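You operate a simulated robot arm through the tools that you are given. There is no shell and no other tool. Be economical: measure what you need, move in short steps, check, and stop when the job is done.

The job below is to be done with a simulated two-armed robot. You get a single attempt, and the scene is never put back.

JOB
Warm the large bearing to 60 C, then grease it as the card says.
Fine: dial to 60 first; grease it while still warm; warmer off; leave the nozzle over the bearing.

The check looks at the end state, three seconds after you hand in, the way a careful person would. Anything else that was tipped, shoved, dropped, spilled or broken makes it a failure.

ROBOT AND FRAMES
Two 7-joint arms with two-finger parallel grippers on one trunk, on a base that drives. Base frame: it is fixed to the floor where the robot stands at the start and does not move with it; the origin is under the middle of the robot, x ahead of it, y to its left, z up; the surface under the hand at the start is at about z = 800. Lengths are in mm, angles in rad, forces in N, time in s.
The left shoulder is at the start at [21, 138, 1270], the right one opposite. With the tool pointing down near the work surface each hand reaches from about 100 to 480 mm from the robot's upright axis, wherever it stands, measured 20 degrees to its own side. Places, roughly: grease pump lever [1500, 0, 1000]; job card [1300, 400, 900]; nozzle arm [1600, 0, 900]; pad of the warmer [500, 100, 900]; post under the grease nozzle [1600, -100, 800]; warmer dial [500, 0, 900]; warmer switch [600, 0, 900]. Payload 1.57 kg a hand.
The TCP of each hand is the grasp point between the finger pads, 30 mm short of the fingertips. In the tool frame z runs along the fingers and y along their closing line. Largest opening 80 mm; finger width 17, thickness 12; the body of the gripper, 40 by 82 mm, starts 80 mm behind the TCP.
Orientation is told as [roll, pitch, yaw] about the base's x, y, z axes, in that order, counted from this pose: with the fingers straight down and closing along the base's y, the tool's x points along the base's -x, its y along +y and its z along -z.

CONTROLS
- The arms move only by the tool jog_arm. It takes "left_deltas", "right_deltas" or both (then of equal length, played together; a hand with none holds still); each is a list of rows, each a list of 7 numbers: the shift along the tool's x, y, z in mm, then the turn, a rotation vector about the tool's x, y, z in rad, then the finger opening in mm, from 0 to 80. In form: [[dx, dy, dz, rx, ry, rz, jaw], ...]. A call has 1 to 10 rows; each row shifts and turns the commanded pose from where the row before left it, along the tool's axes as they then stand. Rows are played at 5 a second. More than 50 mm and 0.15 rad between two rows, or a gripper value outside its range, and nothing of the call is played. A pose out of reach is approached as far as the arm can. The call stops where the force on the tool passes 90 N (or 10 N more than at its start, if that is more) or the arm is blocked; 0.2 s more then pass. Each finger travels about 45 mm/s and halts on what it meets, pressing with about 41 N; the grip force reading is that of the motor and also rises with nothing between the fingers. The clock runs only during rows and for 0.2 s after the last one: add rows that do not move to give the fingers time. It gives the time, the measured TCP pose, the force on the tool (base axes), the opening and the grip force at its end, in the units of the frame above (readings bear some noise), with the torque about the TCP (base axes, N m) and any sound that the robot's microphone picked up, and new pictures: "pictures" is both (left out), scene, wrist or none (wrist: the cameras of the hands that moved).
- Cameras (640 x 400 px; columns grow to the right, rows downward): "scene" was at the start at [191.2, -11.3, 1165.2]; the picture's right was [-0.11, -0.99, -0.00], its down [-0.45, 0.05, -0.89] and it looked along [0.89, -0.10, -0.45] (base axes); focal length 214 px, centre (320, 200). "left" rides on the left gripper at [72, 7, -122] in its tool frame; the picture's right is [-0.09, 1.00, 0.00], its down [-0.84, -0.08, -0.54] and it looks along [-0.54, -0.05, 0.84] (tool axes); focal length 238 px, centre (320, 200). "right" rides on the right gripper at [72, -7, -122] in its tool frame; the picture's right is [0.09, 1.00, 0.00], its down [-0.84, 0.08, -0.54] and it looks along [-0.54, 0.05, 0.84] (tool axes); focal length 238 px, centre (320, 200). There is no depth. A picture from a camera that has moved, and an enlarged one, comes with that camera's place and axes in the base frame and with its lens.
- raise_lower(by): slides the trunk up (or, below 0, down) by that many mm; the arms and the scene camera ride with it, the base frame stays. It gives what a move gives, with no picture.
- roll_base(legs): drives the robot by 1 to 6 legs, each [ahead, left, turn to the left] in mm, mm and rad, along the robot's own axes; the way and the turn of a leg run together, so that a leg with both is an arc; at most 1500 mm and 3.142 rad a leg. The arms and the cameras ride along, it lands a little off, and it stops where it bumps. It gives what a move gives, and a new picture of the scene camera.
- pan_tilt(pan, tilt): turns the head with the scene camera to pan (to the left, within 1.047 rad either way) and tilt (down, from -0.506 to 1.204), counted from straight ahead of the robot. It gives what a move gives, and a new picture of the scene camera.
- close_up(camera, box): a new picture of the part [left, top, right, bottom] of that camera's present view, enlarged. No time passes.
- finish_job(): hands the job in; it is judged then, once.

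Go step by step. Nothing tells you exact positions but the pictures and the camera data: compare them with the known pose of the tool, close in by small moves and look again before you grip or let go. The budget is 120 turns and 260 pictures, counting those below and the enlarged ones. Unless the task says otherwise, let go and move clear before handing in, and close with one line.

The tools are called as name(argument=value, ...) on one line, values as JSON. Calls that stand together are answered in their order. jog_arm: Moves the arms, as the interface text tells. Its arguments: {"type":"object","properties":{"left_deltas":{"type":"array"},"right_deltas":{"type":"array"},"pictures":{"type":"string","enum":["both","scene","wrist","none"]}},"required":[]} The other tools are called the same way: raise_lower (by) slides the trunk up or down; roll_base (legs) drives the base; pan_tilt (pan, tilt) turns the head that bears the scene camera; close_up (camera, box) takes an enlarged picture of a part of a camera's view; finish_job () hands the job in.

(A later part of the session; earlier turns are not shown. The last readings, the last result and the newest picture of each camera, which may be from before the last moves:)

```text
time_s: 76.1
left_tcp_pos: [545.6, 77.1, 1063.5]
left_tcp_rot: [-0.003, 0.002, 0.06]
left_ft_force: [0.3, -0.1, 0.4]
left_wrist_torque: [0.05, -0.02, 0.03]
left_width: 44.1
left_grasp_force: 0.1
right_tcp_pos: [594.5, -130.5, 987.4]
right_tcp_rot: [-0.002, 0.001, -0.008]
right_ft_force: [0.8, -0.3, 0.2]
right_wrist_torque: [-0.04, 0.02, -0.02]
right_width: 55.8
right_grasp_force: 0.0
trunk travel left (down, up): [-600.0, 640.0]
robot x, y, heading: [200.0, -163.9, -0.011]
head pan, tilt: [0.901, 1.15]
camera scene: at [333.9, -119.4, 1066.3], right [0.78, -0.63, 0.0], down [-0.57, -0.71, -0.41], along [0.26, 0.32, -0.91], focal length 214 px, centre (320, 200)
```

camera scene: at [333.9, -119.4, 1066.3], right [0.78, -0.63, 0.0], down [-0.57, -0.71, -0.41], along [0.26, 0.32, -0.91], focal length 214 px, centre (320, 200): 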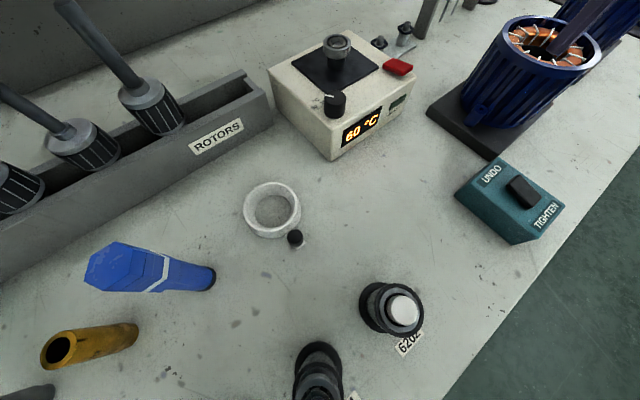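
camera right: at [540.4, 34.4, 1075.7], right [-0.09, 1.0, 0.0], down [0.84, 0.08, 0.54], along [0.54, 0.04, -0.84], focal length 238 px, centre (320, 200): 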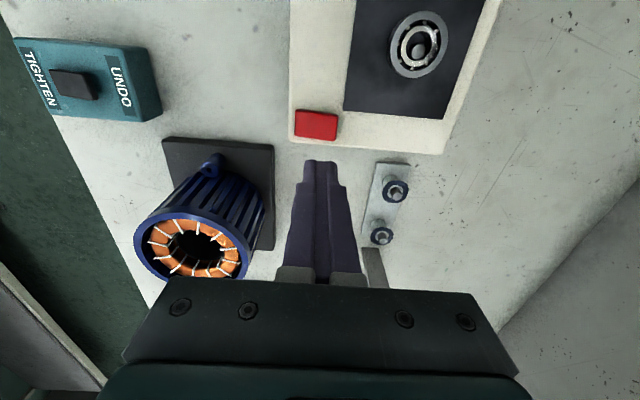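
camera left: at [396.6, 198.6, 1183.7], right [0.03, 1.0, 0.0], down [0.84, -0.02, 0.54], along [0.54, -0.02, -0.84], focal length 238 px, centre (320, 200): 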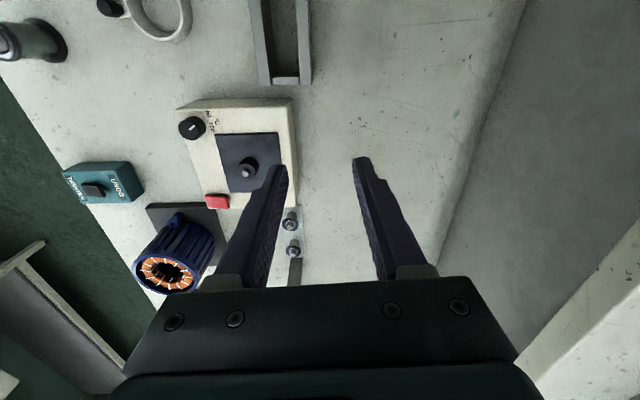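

close_up(camera="scene", box=[260, 20, 440, 170])

roll_base(legs=[[0, 160, 0.01]])

jog_arm(right_deltas=[[0, 0, 0, 0, 0, 0, 30], [0, 0, 0, 0, 0, 0, 10], [0, 0, 20, 0, 0, 0, 0], [0, 0, 20, 0, 0, 0, 0], [0, 0, 0, 0, 0, 0, 0]], pictures="wrist")

```text
2.67 times, centred on (350, 95) of scene
camera zoom: at [333.9, -119.4, 1066.3], right [0.78, -0.63, 0.0], down [-0.57, -0.71, -0.41], along [0.26, 0.32, -0.91], focal length 572 px, centre (240, 480)
```

zoom: 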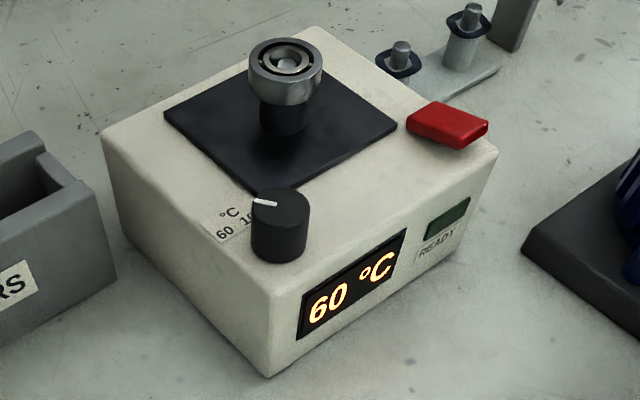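

```text
time_s: 77.6
left_tcp_pos: [544.4, 240.7, 1062.6]
left_tcp_rot: [-0.001, 0.003, 0.069]
left_ft_force: [0.2, -0.7, -0.3]
left_wrist_torque: [0.0, 0.02, 0.0]
left_width: 44.0
left_grasp_force: 0.1
right_tcp_pos: [595.6, 31.6, 986.7]
right_tcp_rot: [0.0, 0.004, 0.001]
right_ft_force: [1.1, 0.0, -0.1]
right_wrist_torque: [0.0, 0.02, -0.02]
right_width: 55.9
right_grasp_force: 0.1
trunk travel left (down, up): [-600.0, 640.0]
robot x, y, heading: [199.0, -4.6, 0.0]
head pan, tilt: [0.901, 1.15]
camera scene: at [334.0, 40.9, 1066.3], right [0.78, -0.62, 0.0], down [-0.57, -0.72, -0.41], along [0.25, 0.32, -0.91], focal length 214 px, centre (320, 200)
```

scene: 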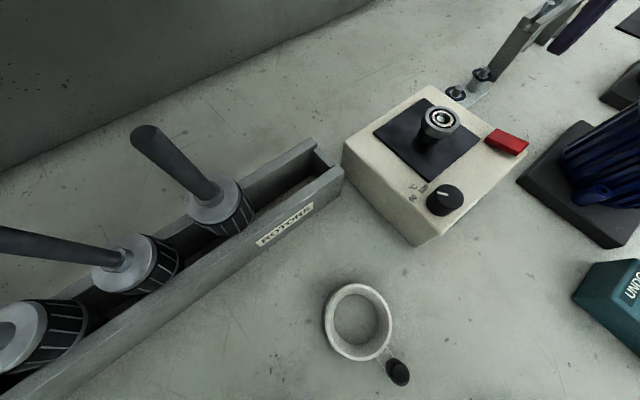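

```text
time_s: 78.8
left_tcp_pos: [542.9, 239.7, 1063.2]
left_tcp_rot: [-0.004, 0.003, 0.068]
left_ft_force: [-0.1, -0.5, -0.5]
left_wrist_torque: [0.04, -0.04, -0.01]
left_width: 43.8
left_grasp_force: 0.0
right_tcp_pos: [595.0, 31.5, 945.5]
right_tcp_rot: [-0.002, 0.001, 0.001]
right_ft_force: [-0.3, -0.5, 0.1]
right_wrist_torque: [-0.01, 0.03, 0.0]
right_width: 0.2
right_grasp_force: 21.6
trunk travel left (down, up): [-600.0, 640.0]
robot x, y, heading: [201.4, -6.3, 0.0]
head pan, tilt: [0.901, 1.15]
camera right: at [524.8, 25.5, 1068.7], right [-0.09, 1.0, 0.0], down [0.84, 0.08, 0.54], along [0.54, 0.05, -0.84], focal length 238 px, centre (320, 200)
```

right: 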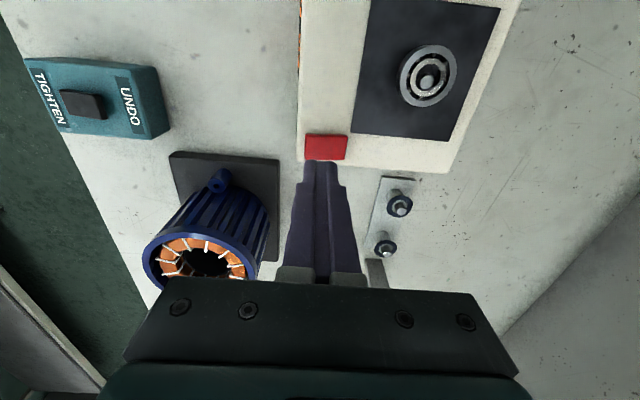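

The READY lamp still wasn't lit in the last view. Before switching off I'll raise the hand and check the lamp again.

jog_arm(right_deltas=[[0, 0, -40, 0, 0, 0, 0], [0, 0, 0, 0, 0, 0, 0]], pictures="none")

roll_base(legs=[[0, -160, 0]])

close_up(camera="scene", box=[260, 20, 440, 170])

```text
time_s: 79.4
left_tcp_pos: [543.7, 239.8, 1063.7]
left_tcp_rot: [-0.003, 0.002, 0.069]
left_ft_force: [-0.3, 1.3, -0.2]
left_wrist_torque: [0.01, 0.02, 0.01]
left_width: 44.2
left_grasp_force: 0.1
right_tcp_pos: [594.7, 33.6, 988.1]
right_tcp_rot: [0.0, 0.002, 0.002]
right_ft_force: [0.5, 0.1, 0.3]
right_wrist_torque: [0.03, 0.01, -0.02]
right_width: 0.0
right_grasp_force: 21.5
trunk travel left (down, up): [-600.0, 640.0]
robot x, y, heading: [194.3, -1.3, 0.0]
head pan, tilt: [0.901, 1.15]
```

```text
time_s: 80.8
left_tcp_pos: [543.8, 79.7, 1064.0]
left_tcp_rot: [-0.002, 0.001, 0.07]
left_ft_force: [-0.8, -1.0, 0.1]
left_wrist_torque: [0.02, -0.01, 0.01]
left_width: 44.0
left_grasp_force: 0.2
right_tcp_pos: [596.0, -128.2, 987.1]
right_tcp_rot: [-0.005, 0.001, 0.001]
right_ft_force: [-0.6, 0.1, 0.0]
right_wrist_torque: [-0.02, 0.02, 0.03]
right_width: 0.0
right_grasp_force: 21.5
trunk travel left (down, up): [-600.0, 640.0]
robot x, y, heading: [194.7, -164.2, -0.001]
head pan, tilt: [0.901, 1.15]
camera scene: at [334.1, -121.3, 1066.3], right [0.78, -0.62, 0.0], down [-0.57, -0.72, -0.41], along [0.25, 0.32, -0.91], focal length 214 px, centre (320, 200)
```

scene: 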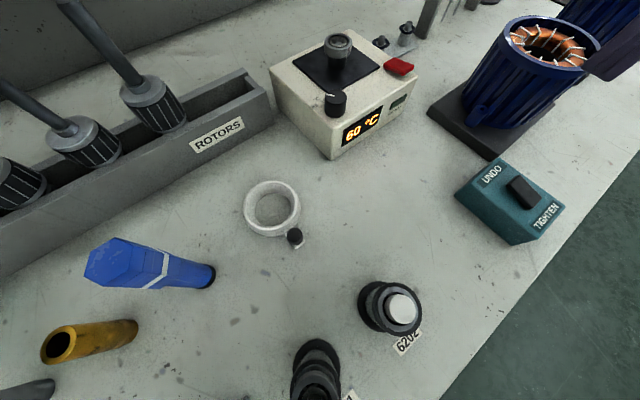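

```text
2.67 times, centred on (350, 95) of scene
camera zoom: at [334.1, -121.3, 1066.3], right [0.78, -0.62, 0.0], down [-0.57, -0.72, -0.41], along [0.25, 0.32, -0.91], focal length 572 px, centre (240, 480)
```

zoom: 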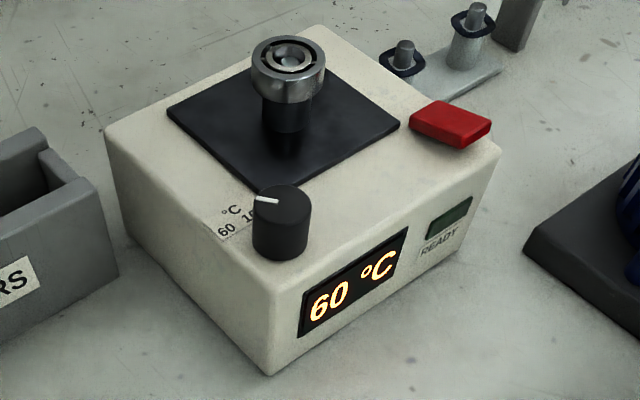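

READY still dark. I'll let it soak some more and look.

jog_arm(right_deltas=[[0, 0, 0, 0, 0, 0, 0], [0, 0, 0, 0, 0, 0, 0], [0, 0, 0, 0, 0, 0, 0], [0, 0, 0, 0, 0, 0, 0], [0, 0, 0, 0, 0, 0, 0], [0, 0, 0, 0, 0, 0, 0], [0, 0, 0, 0, 0, 0, 0], [0, 0, 0, 0, 0, 0, 0], [0, 0, 0, 0, 0, 0, 0], [0, 0, 0, 0, 0, 0, 0]], pictures="none")

jog_arm(right_deltas=[[0, 0, 0, 0, 0, 0, 0], [0, 0, 0, 0, 0, 0, 0], [0, 0, 0, 0, 0, 0, 0], [0, 0, 0, 0, 0, 0, 0], [0, 0, 0, 0, 0, 0, 0], [0, 0, 0, 0, 0, 0, 0], [0, 0, 0, 0, 0, 0, 0], [0, 0, 0, 0, 0, 0, 0], [0, 0, 0, 0, 0, 0, 0], [0, 0, 0, 0, 0, 0, 0]], pictures="none")

jog_arm(right_deltas=[[0, 0, 0, 0, 0, 0, 0], [0, 0, 0, 0, 0, 0, 0], [0, 0, 0, 0, 0, 0, 0], [0, 0, 0, 0, 0, 0, 0], [0, 0, 0, 0, 0, 0, 0], [0, 0, 0, 0, 0, 0, 0], [0, 0, 0, 0, 0, 0, 0], [0, 0, 0, 0, 0, 0, 0], [0, 0, 0, 0, 0, 0, 0], [0, 0, 0, 0, 0, 0, 0]], pictures="none")

close_up(camera="scene", box=[310, 30, 430, 150])

```text
time_s: 83.0
left_tcp_pos: [545.7, 78.4, 1062.3]
left_tcp_rot: [-0.004, 0.002, 0.069]
left_ft_force: [0.6, 0.9, 0.7]
left_wrist_torque: [-0.02, 0.02, -0.02]
left_width: 44.0
left_grasp_force: 0.1
right_tcp_pos: [595.3, -129.1, 988.3]
right_tcp_rot: [-0.002, 0.003, 0.003]
right_ft_force: [0.7, 0.5, 0.7]
right_wrist_torque: [0.01, -0.03, 0.0]
right_width: 0.0
right_grasp_force: 21.1
trunk travel left (down, up): [-600.0, 640.0]
robot x, y, heading: [197.9, -167.9, -0.001]
head pan, tilt: [0.901, 1.15]
```

```text
time_s: 85.2
left_tcp_pos: [543.7, 78.6, 1062.3]
left_tcp_rot: [-0.002, 0.002, 0.069]
left_ft_force: [0.0, 0.9, 0.5]
left_wrist_torque: [0.0, 0.03, -0.02]
left_width: 44.0
left_grasp_force: 0.1
right_tcp_pos: [594.9, -128.6, 986.6]
right_tcp_rot: [-0.002, 0.002, 0.002]
right_ft_force: [0.1, -0.4, 0.4]
right_wrist_torque: [-0.04, 0.01, -0.01]
right_width: 0.2
right_grasp_force: 21.4
trunk travel left (down, up): [-600.0, 640.0]
robot x, y, heading: [199.1, -165.2, -0.002]
head pan, tilt: [0.901, 1.15]
```

```text
time_s: 87.4
left_tcp_pos: [545.5, 78.2, 1061.9]
left_tcp_rot: [-0.005, 0.003, 0.069]
left_ft_force: [0.0, 0.0, -0.8]
left_wrist_torque: [0.04, 0.03, -0.02]
left_width: 44.1
left_grasp_force: 0.0
right_tcp_pos: [594.7, -129.0, 986.9]
right_tcp_rot: [-0.003, 0.002, 0.002]
right_ft_force: [-0.1, -0.4, 0.4]
right_wrist_torque: [-0.01, 0.0, -0.03]
right_width: 0.2
right_grasp_force: 21.0
trunk travel left (down, up): [-600.0, 640.0]
robot x, y, heading: [194.9, -170.0, 0.003]
head pan, tilt: [0.901, 1.15]
```

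```text
3.33 times, centred on (370, 90) of scene
camera zoom: at [334.1, -121.1, 1066.3], right [0.78, -0.62, 0.0], down [-0.57, -0.72, -0.41], along [0.25, 0.32, -0.91], focal length 715 px, centre (153, 567)
```

zoom: 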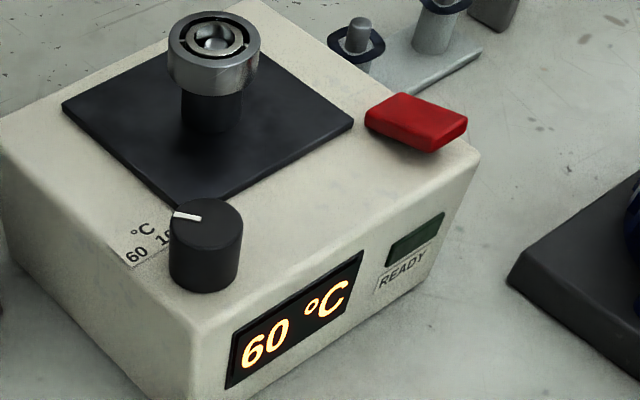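

Still not READY; give it a longer soak (idle strafing over the open floor to let time pass) and look again.

roll_base(legs=[[0, -250, 0], [0, 250, 0], [0, -250, 0], [0, 250, 0], [0, -250, 0], [0, 250, 0]])

close_up(camera="scene", box=[310, 30, 430, 150])

```text
time_s: 96.3
left_tcp_pos: [542.7, 79.2, 1061.7]
left_tcp_rot: [-0.002, 0.003, 0.076]
left_ft_force: [0.8, -0.1, 0.5]
left_wrist_torque: [0.0, 0.01, 0.01]
left_width: 43.8
left_grasp_force: 0.0
right_tcp_pos: [595.5, -127.8, 987.0]
right_tcp_rot: [-0.001, 0.002, 0.007]
right_ft_force: [0.0, 0.5, 0.9]
right_wrist_torque: [-0.01, 0.0, 0.03]
right_width: 0.0
right_grasp_force: 21.2
trunk travel left (down, up): [-600.0, 640.0]
robot x, y, heading: [197.3, -169.0, 0.008]
head pan, tilt: [0.901, 1.15]
camera scene: at [333.0, -120.8, 1066.3], right [0.79, -0.62, 0.0], down [-0.56, -0.72, -0.41], along [0.25, 0.32, -0.91], focal length 214 px, centre (320, 200)
```

scene: 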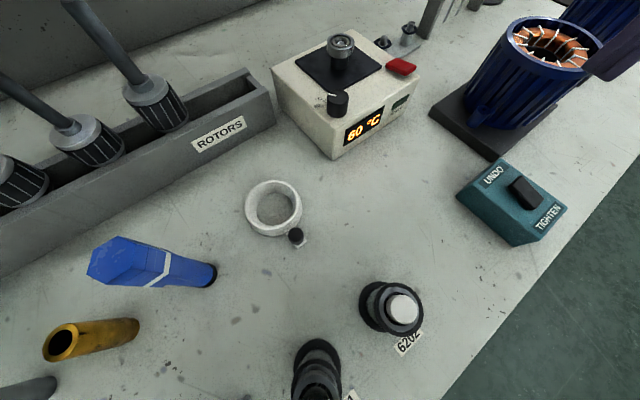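

```text
3.33 times, centred on (370, 90) of scene
camera zoom: at [333.0, -120.8, 1066.3], right [0.79, -0.62, 0.0], down [-0.56, -0.72, -0.41], along [0.25, 0.32, -0.91], focal length 715 px, centre (153, 567)
```

zoom: 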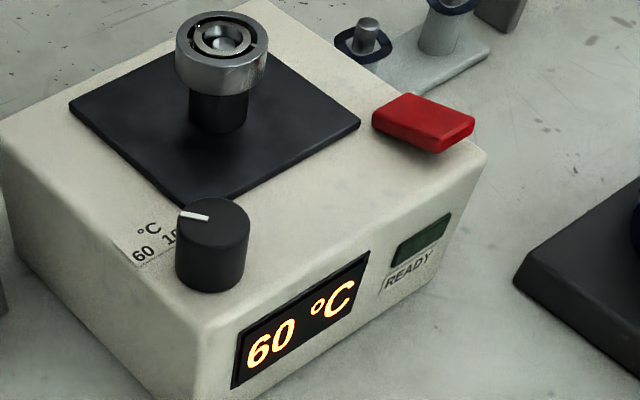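

Still soaking. I'll use the time for a closer survey of the grease station.

raise_lower(by=150)

roll_base(legs=[[850, -150, 0]])

pan_tilt(pan=0.35, tilt=0.85)

close_up(camera="scene", box=[200, 60, 400, 200])

```text
time_s: 98.0
left_tcp_pos: [541.9, 80.5, 1211.8]
left_tcp_rot: [-0.001, 0.002, 0.077]
left_ft_force: [0.7, 0.0, 0.4]
left_wrist_torque: [-0.02, 0.01, -0.04]
left_width: 44.1
left_grasp_force: 0.0
right_tcp_pos: [594.3, -126.5, 1136.8]
right_tcp_rot: [-0.002, 0.001, 0.007]
right_ft_force: [0.3, -0.4, -1.0]
right_wrist_torque: [0.04, -0.01, 0.0]
right_width: 0.0
right_grasp_force: 21.9
trunk travel left (down, up): [-750.0, 490.0]
robot x, y, heading: [199.2, -169.1, 0.004]
head pan, tilt: [0.901, 1.15]
```

```text
time_s: 102.5
left_tcp_pos: [1379.6, -60.2, 1212.6]
left_tcp_rot: [0.0, 0.002, 0.089]
left_ft_force: [-0.2, 0.4, -0.6]
left_wrist_torque: [-0.03, 0.0, 0.0]
left_width: 44.0
left_grasp_force: 0.1
right_tcp_pos: [1432.7, -263.9, 1138.3]
right_tcp_rot: [-0.002, -0.001, 0.019]
right_ft_force: [-0.3, 0.2, 0.0]
right_wrist_torque: [-0.01, 0.04, -0.01]
right_width: 0.2
right_grasp_force: 21.5
trunk travel left (down, up): [-750.0, 490.0]
robot x, y, heading: [1034.9, -310.1, 0.017]
head pan, tilt: [0.901, 1.15]
camera scene: at [1172.1, -262.0, 1216.3], right [0.8, -0.61, 0.0], down [-0.55, -0.73, -0.41], along [0.25, 0.32, -0.91], focal length 214 px, centre (320, 200)
```

scene: 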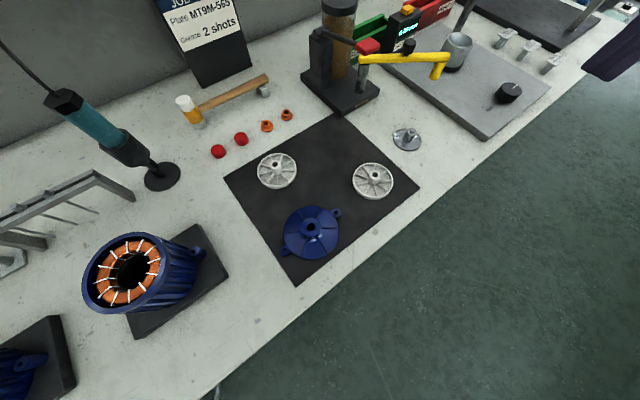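

```text
time_s: 103.5
left_tcp_pos: [1379.7, -59.5, 1212.1]
left_tcp_rot: [-0.002, 0.003, 0.09]
left_ft_force: [0.2, -1.1, -0.6]
left_wrist_torque: [-0.03, -0.01, 0.01]
left_width: 44.0
left_grasp_force: 0.0
right_tcp_pos: [1434.2, -264.1, 1137.5]
right_tcp_rot: [-0.002, 0.001, 0.018]
right_ft_force: [-0.3, -0.2, 0.7]
right_wrist_torque: [0.0, -0.01, 0.01]
right_width: 0.0
right_grasp_force: 21.1
trunk travel left (down, up): [-750.0, 490.0]
robot x, y, heading: [1036.0, -307.8, 0.02]
head pan, tilt: [0.351, 0.85]
camera scene: at [1208.9, -281.1, 1237.1], right [0.36, -0.93, 0.0], down [-0.7, -0.27, -0.66], along [0.61, 0.24, -0.75], focal length 214 px, centre (320, 200)
```

scene: 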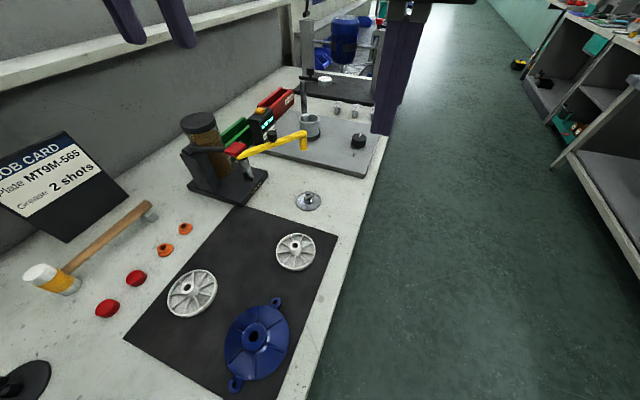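

```text
2.86 times, centred on (300, 130) of scene
camera zoom: at [1208.9, -281.1, 1237.1], right [0.36, -0.93, 0.0], down [-0.7, -0.27, -0.66], along [0.61, 0.24, -0.75], focal length 613 px, centre (377, 400)
```

zoom: 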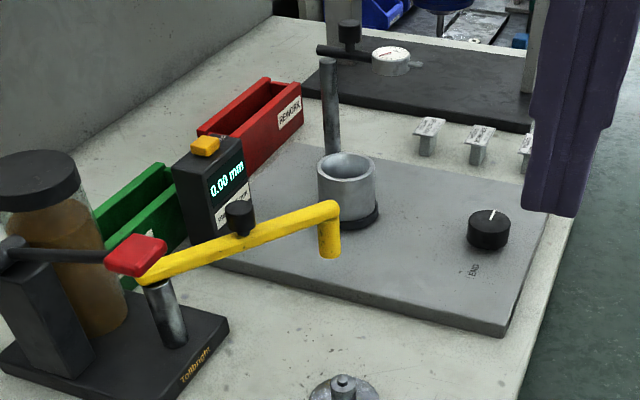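

I've triangulated: spindle tip ≈(1540,-117,843), nozzle tip ≈(1677,-47,868), arm pivot ≈(1536,54), arm knob ≈(1612,7,940), lever handle ≈(1482,5,984). Back to the warmer to check READY.

roll_base(legs=[[-836, 160, -0.018]])

raise_lower(by=-150)

pan_tilt(pan=0.9, tilt=1.15)

close_up(camera="scene", box=[310, 20, 430, 140])

```text
time_s: 108.0
left_tcp_pos: [553.0, 83.6, 1212.3]
left_tcp_rot: [-0.001, 0.002, 0.089]
left_ft_force: [0.3, 0.1, -0.1]
left_wrist_torque: [0.03, -0.01, 0.0]
left_width: 43.9
left_grasp_force: 0.0
right_tcp_pos: [608.2, -120.9, 1137.4]
right_tcp_rot: [-0.002, 0.002, 0.021]
right_ft_force: [0.5, 0.6, 0.3]
right_wrist_torque: [0.01, -0.01, 0.0]
right_width: 0.1
right_grasp_force: 21.9
trunk travel left (down, up): [-750.0, 490.0]
robot x, y, heading: [213.4, -164.8, 0.024]
head pan, tilt: [0.351, 0.85]
camera scene: at [383.8, -137.5, 1237.1], right [0.36, -0.93, 0.0], down [-0.7, -0.27, -0.66], along [0.62, 0.24, -0.75], focal length 214 px, centre (320, 200)
```

scene: 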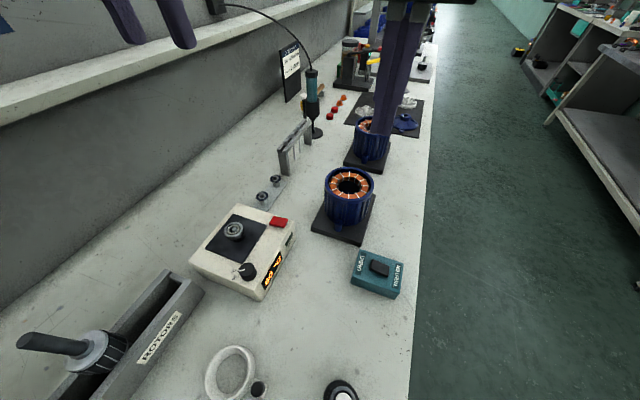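

```text
time_s: 109.7
left_tcp_pos: [554.0, 84.0, 1062.2]
left_tcp_rot: [-0.002, 0.003, 0.091]
left_ft_force: [0.1, 0.3, -0.3]
left_wrist_torque: [0.06, 0.02, -0.02]
left_width: 44.0
left_grasp_force: 0.1
right_tcp_pos: [610.1, -120.5, 986.2]
right_tcp_rot: [0.0, 0.002, 0.019]
right_ft_force: [-0.5, 1.4, -0.6]
right_wrist_torque: [0.04, 0.02, 0.01]
right_width: 0.0
right_grasp_force: 21.2
trunk travel left (down, up): [-600.0, 640.0]
robot x, y, heading: [213.8, -167.7, 0.018]
head pan, tilt: [0.351, 0.85]
```

```text
time_s: 110.7
left_tcp_pos: [553.4, 85.8, 1062.2]
left_tcp_rot: [-0.002, 0.001, 0.089]
left_ft_force: [-0.7, -0.5, 0.0]
left_wrist_torque: [0.02, 0.0, -0.02]
left_width: 43.8
left_grasp_force: 0.0
right_tcp_pos: [609.3, -121.4, 986.6]
right_tcp_rot: [-0.001, 0.002, 0.021]
right_ft_force: [-0.7, -0.7, 0.1]
right_wrist_torque: [0.0, -0.04, 0.0]
right_width: 0.0
right_grasp_force: 21.6
trunk travel left (down, up): [-600.0, 640.0]
robot x, y, heading: [209.6, -164.6, 0.023]
head pan, tilt: [0.901, 1.15]
camera scene: at [347.1, -118.4, 1066.3], right [0.79, -0.61, 0.0], down [-0.55, -0.73, -0.41], along [0.25, 0.32, -0.91], focal length 214 px, centre (320, 200)
```

scene: 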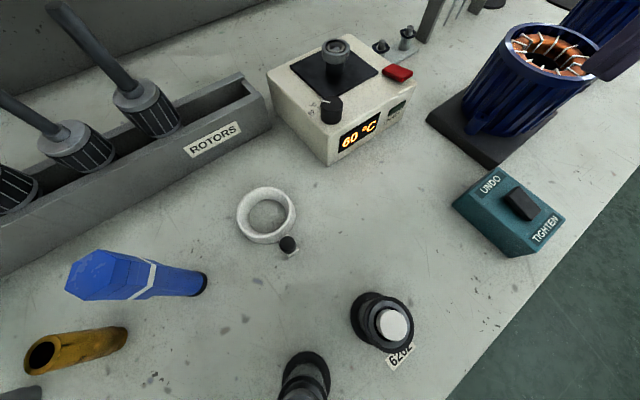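

```text
3.33 times, centred on (370, 80) of scene
camera zoom: at [347.1, -118.4, 1066.3], right [0.79, -0.61, 0.0], down [-0.55, -0.73, -0.41], along [0.25, 0.32, -0.91], focal length 715 px, centre (153, 600)
```

zoom: 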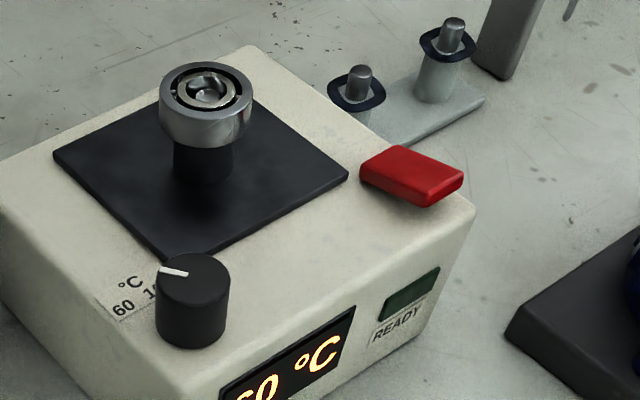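

READY still dark after ~50 s. It may be a core-soak indication; wait ~30 s more with harmless driving over the open floor, and look again.

roll_base(legs=[[0, -200, -0.02], [600, 0, 0], [-600, 0, 0], [600, 0, 0], [-600, 0, 0], [0, 200, 0]])

close_up(camera="scene", box=[310, 20, 430, 140])

```text
time_s: 125.4
left_tcp_pos: [572.2, 83.8, 1062.4]
left_tcp_rot: [-0.002, 0.0, 0.056]
left_ft_force: [-0.9, 0.7, -0.7]
left_wrist_torque: [-0.02, 0.02, -0.03]
left_width: 43.9
left_grasp_force: 0.1
right_tcp_pos: [621.0, -124.5, 987.2]
right_tcp_rot: [-0.002, 0.002, -0.014]
right_ft_force: [-0.3, 0.3, -0.4]
right_wrist_torque: [0.01, -0.01, 0.0]
right_width: 0.0
right_grasp_force: 21.3
trunk travel left (down, up): [-600.0, 640.0]
robot x, y, heading: [221.4, -160.7, -0.015]
head pan, tilt: [0.901, 1.15]
camera scene: at [359.1, -113.0, 1066.3], right [0.77, -0.63, 0.0], down [-0.58, -0.71, -0.41], along [0.26, 0.32, -0.91], focal length 214 px, centre (320, 200)
```

scene: 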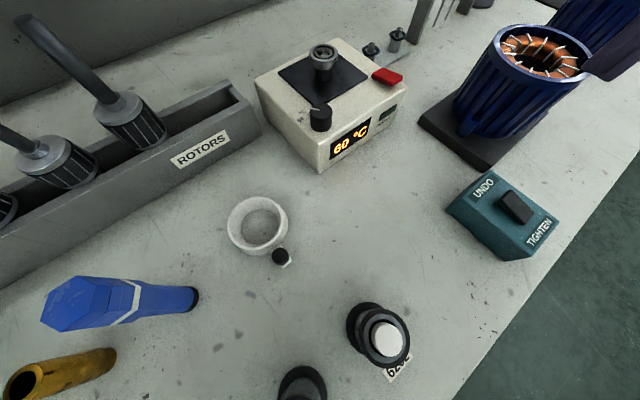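

```text
3.33 times, centred on (370, 80) of scene
camera zoom: at [359.1, -113.0, 1066.3], right [0.77, -0.63, 0.0], down [-0.58, -0.71, -0.41], along [0.26, 0.32, -0.91], focal length 715 px, centre (153, 600)
```

zoom: 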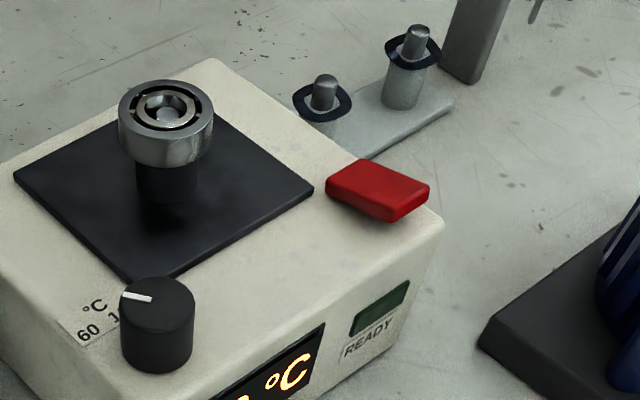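

Still dark. Since the display appears to step in 5s, the set point may be slightly under 60; I'll take the dial with the left hand and raise it by a couple of degrees to see.

jog_arm(left_deltas=[[32, -15, 20, 0, 0, 0, 44], [32, -15, 20, 0, 0, 0, 44], [30, -15, 20, 0, 0, 0, 44], [0, 0, 40, 0, 0, 0, 44], [0, 0, 28, 0, 0, 0, 44], [0, 0, 0, 0, 0, 0, 44]], pictures="wrist")

close_up(camera="left", box=[270, 110, 380, 190])

```text
time_s: 126.8
left_tcp_pos: [480.5, 33.9, 935.3]
left_tcp_rot: [-0.004, 0.001, 0.056]
left_ft_force: [-1.0, 0.0, -0.5]
left_wrist_torque: [-0.01, 0.0, 0.01]
left_width: 43.8
left_grasp_force: 0.0
right_tcp_pos: [620.3, -125.2, 986.8]
right_tcp_rot: [-0.002, 0.002, -0.013]
right_ft_force: [-0.1, 0.1, 0.2]
right_wrist_torque: [-0.03, 0.01, 0.01]
right_width: 0.0
right_grasp_force: 21.2
trunk travel left (down, up): [-600.0, 640.0]
robot x, y, heading: [225.6, -158.7, -0.012]
head pan, tilt: [0.901, 1.15]
camera left: at [408.4, 35.4, 1056.6], right [0.04, 1.0, 0.0], down [0.84, -0.03, 0.54], along [0.54, -0.02, -0.84], focal length 238 px, centre (320, 200)
```

left: 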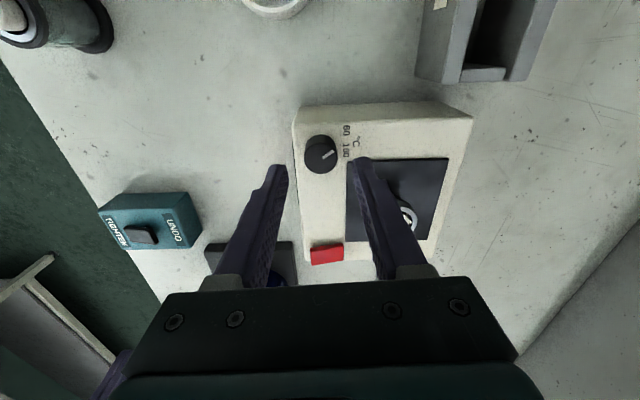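

```text
5.00 times, centred on (325, 150) of left
camera zoom: at [408.4, 35.4, 1056.6], right [0.04, 1.0, 0.0], down [0.84, -0.03, 0.54], along [0.54, -0.02, -0.84], focal length 1192 px, centre (295, 450)
```

zoom: 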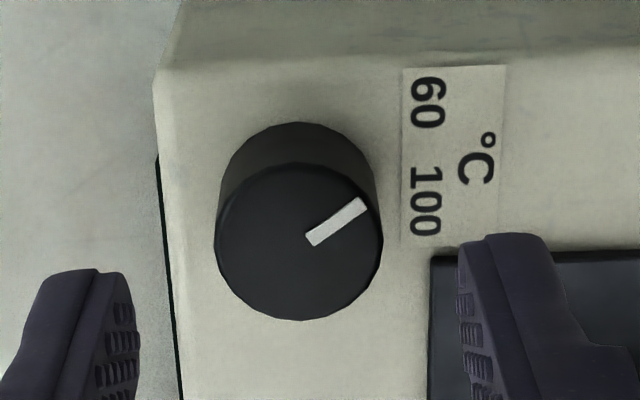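

jog_arm(left_deltas=[[0, 0, 15, 0, 0, 0, 44], [0, 0, 14, 0, 0, 0, 44], [0, 0, 0, 0, 0, 0, 20], [0, 0, 0, 0, 0, 0, 20], [0, 0, 0, 0, 0, 0, 20], [0, 0, 0, 0, 0, 0.06, 20], [0, 0, 0, 0, 0, 0, 20], [0, 0, 0, 0, 0, 0, 20], [0, 0, 0, 0, 0, 0, 20]], pictures="none")

close_up(camera="scene", box=[310, 40, 430, 180])

```text
time_s: 128.8
left_tcp_pos: [482.2, 35.0, 904.6]
left_tcp_rot: [-0.001, 0.001, -0.002]
left_ft_force: [3.8, 8.8, -10.4]
left_wrist_torque: [0.21, 0.09, 0.01]
left_width: 25.1
left_grasp_force: 36.8
right_tcp_pos: [621.6, -123.4, 987.3]
right_tcp_rot: [-0.001, 0.002, -0.013]
right_ft_force: [1.0, -0.4, 0.1]
right_wrist_torque: [-0.01, 0.02, -0.02]
right_width: 0.2
right_grasp_force: 20.9
trunk travel left (down, up): [-600.0, 640.0]
robot x, y, heading: [220.8, -155.2, -0.018]
head pan, tilt: [0.901, 1.15]
```

```text
2.86 times, centred on (370, 110) of scene
camera zoom: at [359.3, -111.9, 1066.3], right [0.77, -0.63, 0.0], down [-0.58, -0.71, -0.41], along [0.26, 0.32, -0.91], focal length 613 px, centre (177, 457)
```

zoom: 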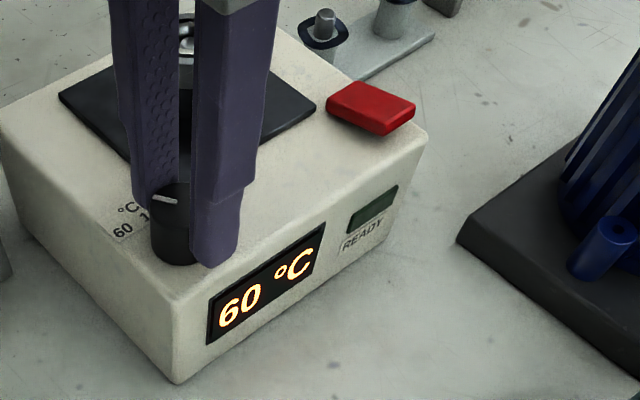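

Turned 3.4° freely; display still 60, READY dark. One more small step.

jog_arm(left_deltas=[[0, 0, 0, 0, 0, 0.06, 20], [0, 0, 0, 0, 0, 0, 20], [0, 0, 0, 0, 0, 0, 20], [0, 0, 0, 0, 0, 0, 20], [0, 0, 0, 0, 0, 0, 20], [0, 0, 0, 0, 0, 0, 20]], pictures="none")

close_up(camera="scene", box=[310, 40, 430, 180])

```text
time_s: 130.2
left_tcp_pos: [481.3, 33.2, 907.1]
left_tcp_rot: [0.001, 0.001, -0.065]
left_ft_force: [9.2, 11.1, -26.6]
left_wrist_torque: [0.13, -0.2, -0.02]
left_width: 25.1
left_grasp_force: 36.9
right_tcp_pos: [621.0, -123.9, 987.4]
right_tcp_rot: [0.0, 0.002, -0.013]
right_ft_force: [0.1, -0.2, -0.2]
right_wrist_torque: [0.01, 0.02, -0.01]
right_width: 0.0
right_grasp_force: 21.1
trunk travel left (down, up): [-600.0, 640.0]
robot x, y, heading: [220.8, -157.6, -0.013]
head pan, tilt: [0.901, 1.15]
```

```text
2.86 times, centred on (370, 110) of scene
camera zoom: at [359.5, -112.1, 1066.3], right [0.77, -0.63, 0.0], down [-0.58, -0.71, -0.41], along [0.26, 0.32, -0.91], focal length 613 px, centre (177, 457)
```

zoom: 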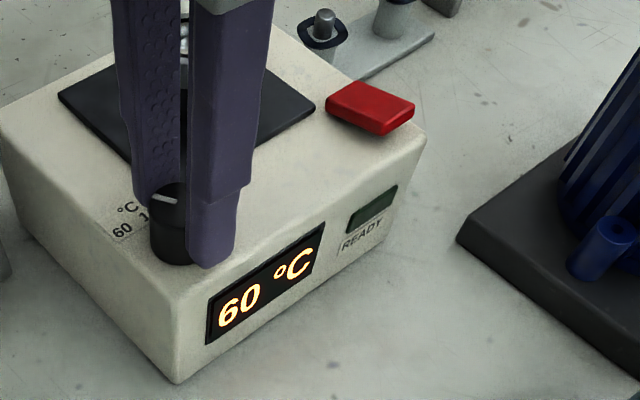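

jog_arm(left_deltas=[[0, 0, 0, 0, 0, 0.08, 20], [0, 0, 0, 0, 0, 0, 20], [0, 0, 0, 0, 0, 0, 20], [0, 0, 0, 0, 0, 0, 20], [0, 0, 0, 0, 0, 0, 20], [0, 0, 0, 0, 0, 0, 20], [0, 0, 0, 0, 0, 0, 20], [0, 0, 0, 0, 0, 0, 20]], pictures="none")

close_up(camera="scene", box=[310, 40, 430, 180])

```text
time_s: 132.0
left_tcp_pos: [481.5, 32.5, 906.4]
left_tcp_rot: [0.0, 0.0, -0.143]
left_ft_force: [8.2, 11.1, -24.5]
left_wrist_torque: [0.25, -0.12, 0.01]
left_width: 25.4
left_grasp_force: 36.2
right_tcp_pos: [619.9, -123.8, 986.8]
right_tcp_rot: [0.0, 0.002, -0.013]
right_ft_force: [1.2, -0.2, -0.9]
right_wrist_torque: [-0.03, 0.01, -0.03]
right_width: 0.1
right_grasp_force: 20.8
trunk travel left (down, up): [-600.0, 640.0]
robot x, y, heading: [225.7, -157.7, -0.016]
head pan, tilt: [0.901, 1.15]
```

```text
2.86 times, centred on (370, 110) of scene
camera zoom: at [359.4, -112.1, 1066.3], right [0.77, -0.63, 0.0], down [-0.58, -0.71, -0.41], along [0.26, 0.32, -0.91], focal length 613 px, centre (177, 457)
```

zoom: 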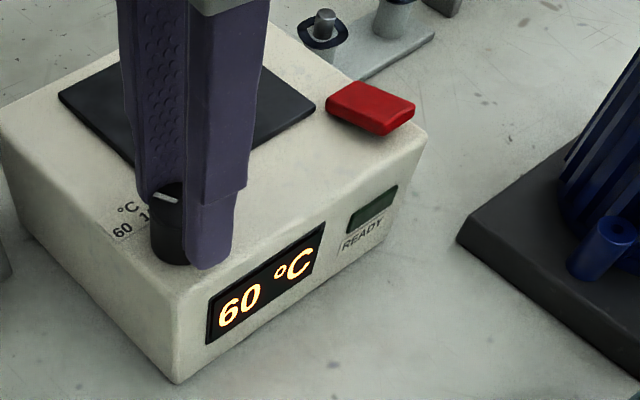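

The dial range around here all counts as 60 (display unchanged), so the setting is right. I'll return the pointer to the "60" stop, release and lift away.

jog_arm(left_deltas=[[0, 0, 0, 0, 0, -0.1, 20], [0, 0, 0, 0, 0, -0.1, 20], [0, 0, 0, 0, 0, 0, 20], [0, 0, 0, 0, 0, 0, 44], [0, 0, 0, 0, 0, 0, 44], [0, 0, -25, 0, 0, 0, 44], [0, 0, -40, 0, 0, 0, 44], [0, 30, -40, 0, 0, 0, 44], [0, 40, -30, 0, 0, 0, 44], [0, 0, 0, 0, 0, 0, 44]], pictures="wrist")

close_up(camera="scene", box=[250, 30, 430, 180])

```text
time_s: 134.2
left_tcp_pos: [479.8, 104.8, 1042.5]
left_tcp_rot: [-0.002, 0.001, 0.054]
left_ft_force: [-0.6, 0.7, 0.2]
left_wrist_torque: [-0.05, -0.01, 0.01]
left_width: 44.0
left_grasp_force: 0.1
right_tcp_pos: [620.7, -124.1, 986.0]
right_tcp_rot: [-0.002, 0.002, -0.015]
right_ft_force: [0.0, -0.4, -0.4]
right_wrist_torque: [-0.01, -0.02, -0.01]
right_width: 0.0
right_grasp_force: 21.7
trunk travel left (down, up): [-600.0, 640.0]
robot x, y, heading: [221.9, -156.8, -0.016]
head pan, tilt: [0.901, 1.15]
camera left: at [406.8, 106.8, 1163.9], right [0.04, 1.0, 0.0], down [0.84, -0.03, 0.54], along [0.54, -0.02, -0.84], focal length 238 px, centre (320, 200)
```

left: 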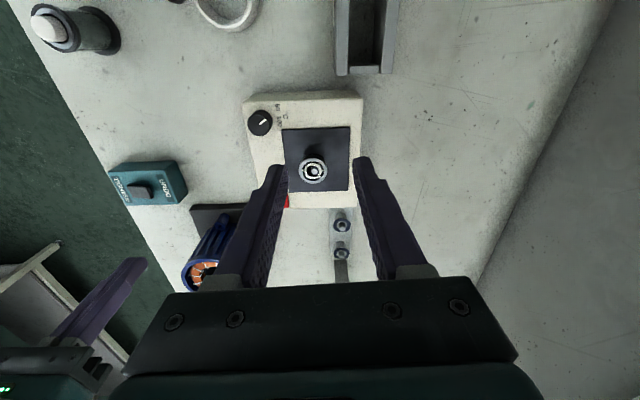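

```text
2.67 times, centred on (340, 105) of scene
camera zoom: at [359.1, -113.1, 1066.3], right [0.77, -0.63, 0.0], down [-0.58, -0.71, -0.41], along [0.26, 0.32, -0.91], focal length 572 px, centre (267, 453)
```

zoom: 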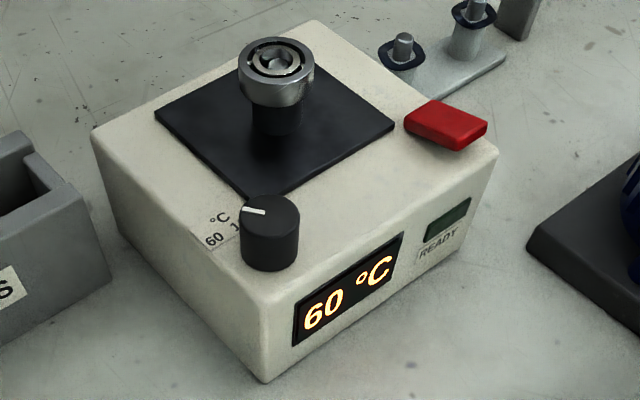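

Setting restored. Next I'll take the bearing with the left hand and see how the display reacts when it is lifted. Move above it first.

jog_arm(left_deltas=[[-27, -6.5, 20, 0, 0, 0, 56], [-27, -6.4, 20, 0, 0, 0, 56], [0, 0, 30, 0, 0, 0, 56], [0, 0, 20, 0, 0, 0, 56], [0, 0, 0, 0, 0, 0, 56]], pictures="none")

close_up(camera="left", box=[260, 90, 380, 200])

close_up(camera="scene", box=[250, 20, 430, 170])

```text
time_s: 135.4
left_tcp_pos: [531.1, 92.8, 950.2]
left_tcp_rot: [-0.004, 0.0, 0.055]
left_ft_force: [0.3, 0.7, -0.4]
left_wrist_torque: [-0.04, -0.02, 0.02]
left_width: 56.2
left_grasp_force: 0.1
right_tcp_pos: [620.6, -124.5, 987.5]
right_tcp_rot: [-0.002, 0.003, -0.013]
right_ft_force: [-0.2, -1.0, -0.4]
right_wrist_torque: [-0.03, -0.01, 0.01]
right_width: 0.2
right_grasp_force: 20.9
trunk travel left (down, up): [-600.0, 640.0]
robot x, y, heading: [222.8, -155.4, -0.015]
head pan, tilt: [0.901, 1.15]
```

```text
3.64 times, centred on (320, 145) of left
camera zoom: at [457.7, 94.7, 1072.7], right [0.04, 1.0, 0.0], down [0.84, -0.03, 0.54], along [0.54, -0.02, -0.84], focal length 867 px, centre (320, 400)
```

zoom: 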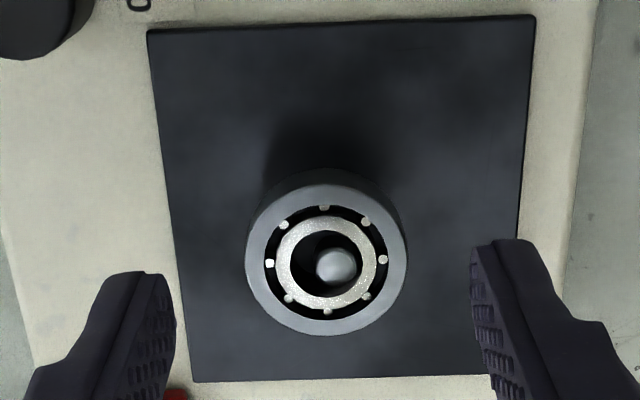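

```text
2.67 times, centred on (340, 95) of scene
camera zoom: at [359.1, -113.1, 1066.3], right [0.77, -0.63, 0.0], down [-0.58, -0.71, -0.41], along [0.26, 0.32, -0.91], focal length 572 px, centre (267, 480)
```

zoom: 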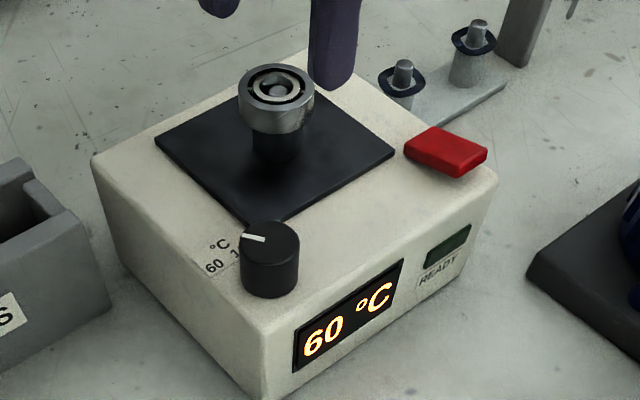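

The bearing sits ~2 mm off-centre on the pin. I'll grip it, centre it on the pin, and watch the display.

jog_arm(left_deltas=[[-2.2, 2.4, 15, 0, 0, 0, 56], [0, 0, 17, 0, 0, 0, 56], [0, 0, 0, 0, 0, 0, 28], [0, 0, 0, 0, 0, 0, 28], [0, 0, 0, 0, 0, 0, 28], [-1.3, 0, 0, 0, 0, 0, 28], [0, 0, 0, 0, 0, 0, 28]], pictures="none")

close_up(camera="left", box=[260, 110, 380, 220])

close_up(camera="scene", box=[250, 20, 430, 170])

```text
time_s: 137.0
left_tcp_pos: [534.1, 95.4, 918.7]
left_tcp_rot: [-0.002, 0.003, 0.055]
left_ft_force: [-0.4, -0.5, 3.9]
left_wrist_torque: [-0.01, -0.01, -0.02]
left_width: 32.3
left_grasp_force: 40.9
right_tcp_pos: [620.8, -124.3, 987.2]
right_tcp_rot: [-0.002, 0.001, -0.014]
right_ft_force: [-0.2, 0.4, -0.1]
right_wrist_torque: [-0.03, 0.0, 0.01]
right_width: 0.0
right_grasp_force: 21.5
trunk travel left (down, up): [-600.0, 640.0]
robot x, y, heading: [222.4, -156.1, -0.009]
head pan, tilt: [0.901, 1.15]
```

```text
3.64 times, centred on (320, 165) of left
camera zoom: at [461.4, 97.2, 1041.0], right [0.04, 1.0, 0.0], down [0.84, -0.03, 0.54], along [0.54, -0.02, -0.84], focal length 867 px, centre (320, 327)
```

zoom: 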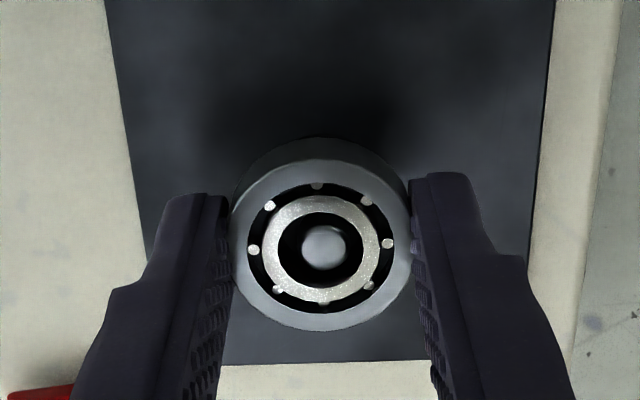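

```text
2.67 times, centred on (340, 95) of scene
camera zoom: at [359.1, -113.0, 1066.3], right [0.77, -0.63, 0.0], down [-0.58, -0.71, -0.41], along [0.26, 0.32, -0.91], focal length 572 px, centre (267, 480)
```

zoom: 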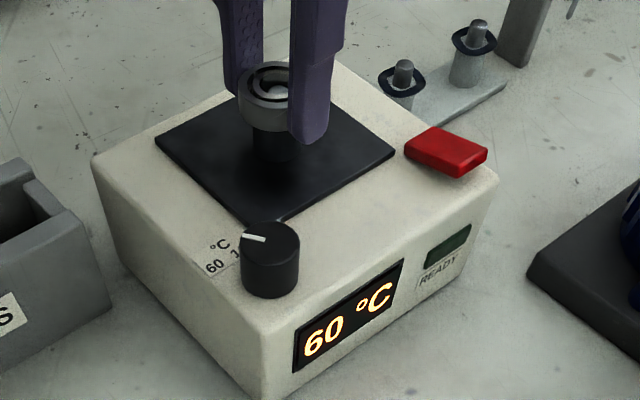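

Nicely centred now. Release, lift a little, and wait to see if READY lights.

jog_arm(left_deltas=[[0, 0, 0, 0, 0, 0, 44], [0, 0, 0, 0, 0, 0, 56], [0, 0, 0, 0, 0, 0, 56], [0, 0, -16, 0, 0, 0, 56], [0, 0, -30, 0, 0, 0, 56], [0, 0, 0, 0, 0, 0, 56], [0, 0, 0, 0, 0, 0, 56], [0, 0, 0, 0, 0, 0, 56], [0, 0, 0, 0, 0, 0, 56], [0, 0, 0, 0, 0, 0, 56]], pictures="none")

jog_arm(left_deltas=[[0, 0, 0, 0, 0, 0, 56], [0, 0, 0, 0, 0, 0, 56], [0, 0, 0, 0, 0, 0, 56], [0, 0, 0, 0, 0, 0, 56], [0, 0, 0, 0, 0, 0, 56], [0, 0, 0, 0, 0, 0, 56], [0, 0, 0, 0, 0, 0, 56], [0, 0, 0, 0, 0, 0, 56], [0, 0, 0, 0, 0, 0, 56], [0, 0, 0, 0, 0, 0, 56]], pictures="none")

jog_arm(left_deltas=[[0, 0, 0, 0, 0, 0, 56], [0, 0, 0, 0, 0, 0, 56], [0, 0, 0, 0, 0, 0, 56], [0, 0, 0, 0, 0, 0, 56], [0, 0, 0, 0, 0, 0, 56], [0, 0, 0, 0, 0, 0, 56], [0, 0, 0, 0, 0, 0, 56], [0, 0, 0, 0, 0, 0, 56], [0, 0, 0, 0, 0, 0, 56], [0, 0, 0, 0, 0, 0, 56]], pictures="none")

close_up(camera="scene", box=[250, 20, 430, 170])

```text
time_s: 139.2
left_tcp_pos: [535.3, 95.7, 965.0]
left_tcp_rot: [-0.004, 0.002, 0.057]
left_ft_force: [0.3, 0.1, -0.5]
left_wrist_torque: [-0.01, -0.01, 0.01]
left_width: 55.9
left_grasp_force: 0.0
right_tcp_pos: [619.8, -125.4, 986.5]
right_tcp_rot: [-0.001, 0.002, -0.016]
right_ft_force: [-0.6, -0.1, 0.0]
right_wrist_torque: [0.03, 0.0, -0.03]
right_width: 0.1
right_grasp_force: 21.3
trunk travel left (down, up): [-600.0, 640.0]
robot x, y, heading: [222.7, -158.0, -0.009]
head pan, tilt: [0.901, 1.15]
```

```text
time_s: 141.4
left_tcp_pos: [537.5, 96.0, 965.0]
left_tcp_rot: [-0.003, 0.001, 0.056]
left_ft_force: [0.5, 1.5, -0.3]
left_wrist_torque: [-0.01, 0.03, 0.01]
left_width: 56.2
left_grasp_force: 0.1
right_tcp_pos: [621.1, -124.0, 987.8]
right_tcp_rot: [-0.003, 0.002, -0.013]
right_ft_force: [-0.6, 0.7, 0.1]
right_wrist_torque: [-0.04, 0.02, -0.02]
right_width: 0.0
right_grasp_force: 21.9
trunk travel left (down, up): [-600.0, 640.0]
robot x, y, heading: [222.2, -158.5, -0.015]
head pan, tilt: [0.901, 1.15]
```

```text
time_s: 143.6
left_tcp_pos: [535.8, 94.9, 964.7]
left_tcp_rot: [-0.001, 0.002, 0.057]
left_ft_force: [-0.7, 0.1, -0.1]
left_wrist_torque: [0.0, 0.0, 0.02]
left_width: 56.0
left_grasp_force: 0.0
right_tcp_pos: [620.0, -124.7, 986.8]
right_tcp_rot: [-0.001, 0.002, -0.014]
right_ft_force: [-0.1, -0.4, 0.0]
right_wrist_torque: [0.0, 0.03, -0.01]
right_width: 0.0
right_grasp_force: 21.5
trunk travel left (down, up): [-600.0, 640.0]
robot x, y, heading: [224.2, -157.7, -0.015]
head pan, tilt: [0.901, 1.15]
```

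```text
2.67 times, centred on (340, 95) of scene
camera zoom: at [359.1, -113.1, 1066.3], right [0.77, -0.63, 0.0], down [-0.58, -0.71, -0.41], along [0.26, 0.32, -0.91], focal length 572 px, centre (267, 480)
```

zoom: 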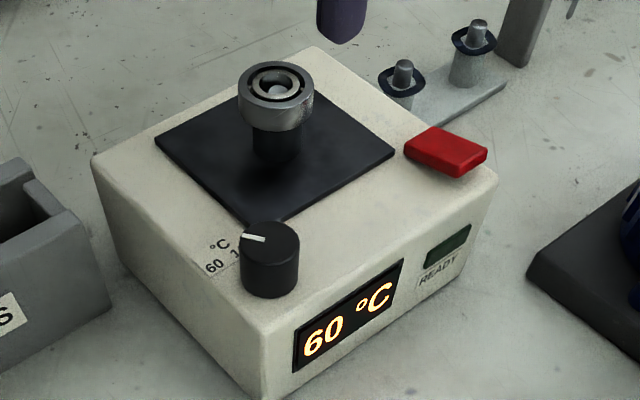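

READY still dark. Grip and lift the bearing, and see whether the display reacts.

jog_arm(left_deltas=[[0, 0, 26, 0, 0, 0, 56], [0, 0, 20, 0, 0, 0, 56], [0, 0, 0, 0, 0, 0, 28], [0, 0, 0, 0, 0, 0, 28], [0, 0, 0, 0, 0, 0, 28], [0, 0, -20, 0, 0, 0, 28], [0, 0, -40, 0, 0, 0, 28], [0, 0, -10, 0, 0, 0, 28], [0, 0, 0, 0, 0, 0, 28]], pictures="none")

close_up(camera="scene", box=[250, 10, 430, 160])

```text
time_s: 145.6
left_tcp_pos: [533.8, 95.6, 987.6]
left_tcp_rot: [-0.003, 0.001, 0.056]
left_ft_force: [0.2, -0.7, -0.9]
left_wrist_torque: [0.02, 0.0, 0.01]
left_width: 32.5
left_grasp_force: 40.7
right_tcp_pos: [619.8, -124.3, 986.4]
right_tcp_rot: [-0.003, 0.001, -0.013]
right_ft_force: [-1.0, -0.2, 0.5]
right_wrist_torque: [0.0, -0.04, 0.01]
right_width: 0.0
right_grasp_force: 21.5
trunk travel left (down, up): [-600.0, 640.0]
robot x, y, heading: [220.2, -155.4, -0.015]
head pan, tilt: [0.901, 1.15]
```

```text
2.67 times, centred on (340, 85) of scene
camera zoom: at [359.1, -113.1, 1066.3], right [0.77, -0.63, 0.0], down [-0.58, -0.71, -0.41], along [0.26, 0.32, -0.91], focal length 572 px, centre (267, 507)
```

zoom: 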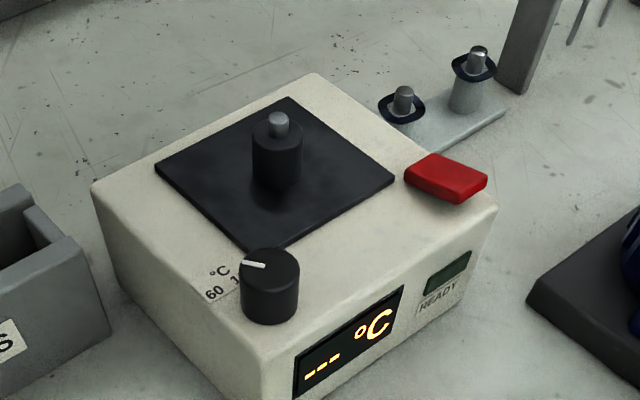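

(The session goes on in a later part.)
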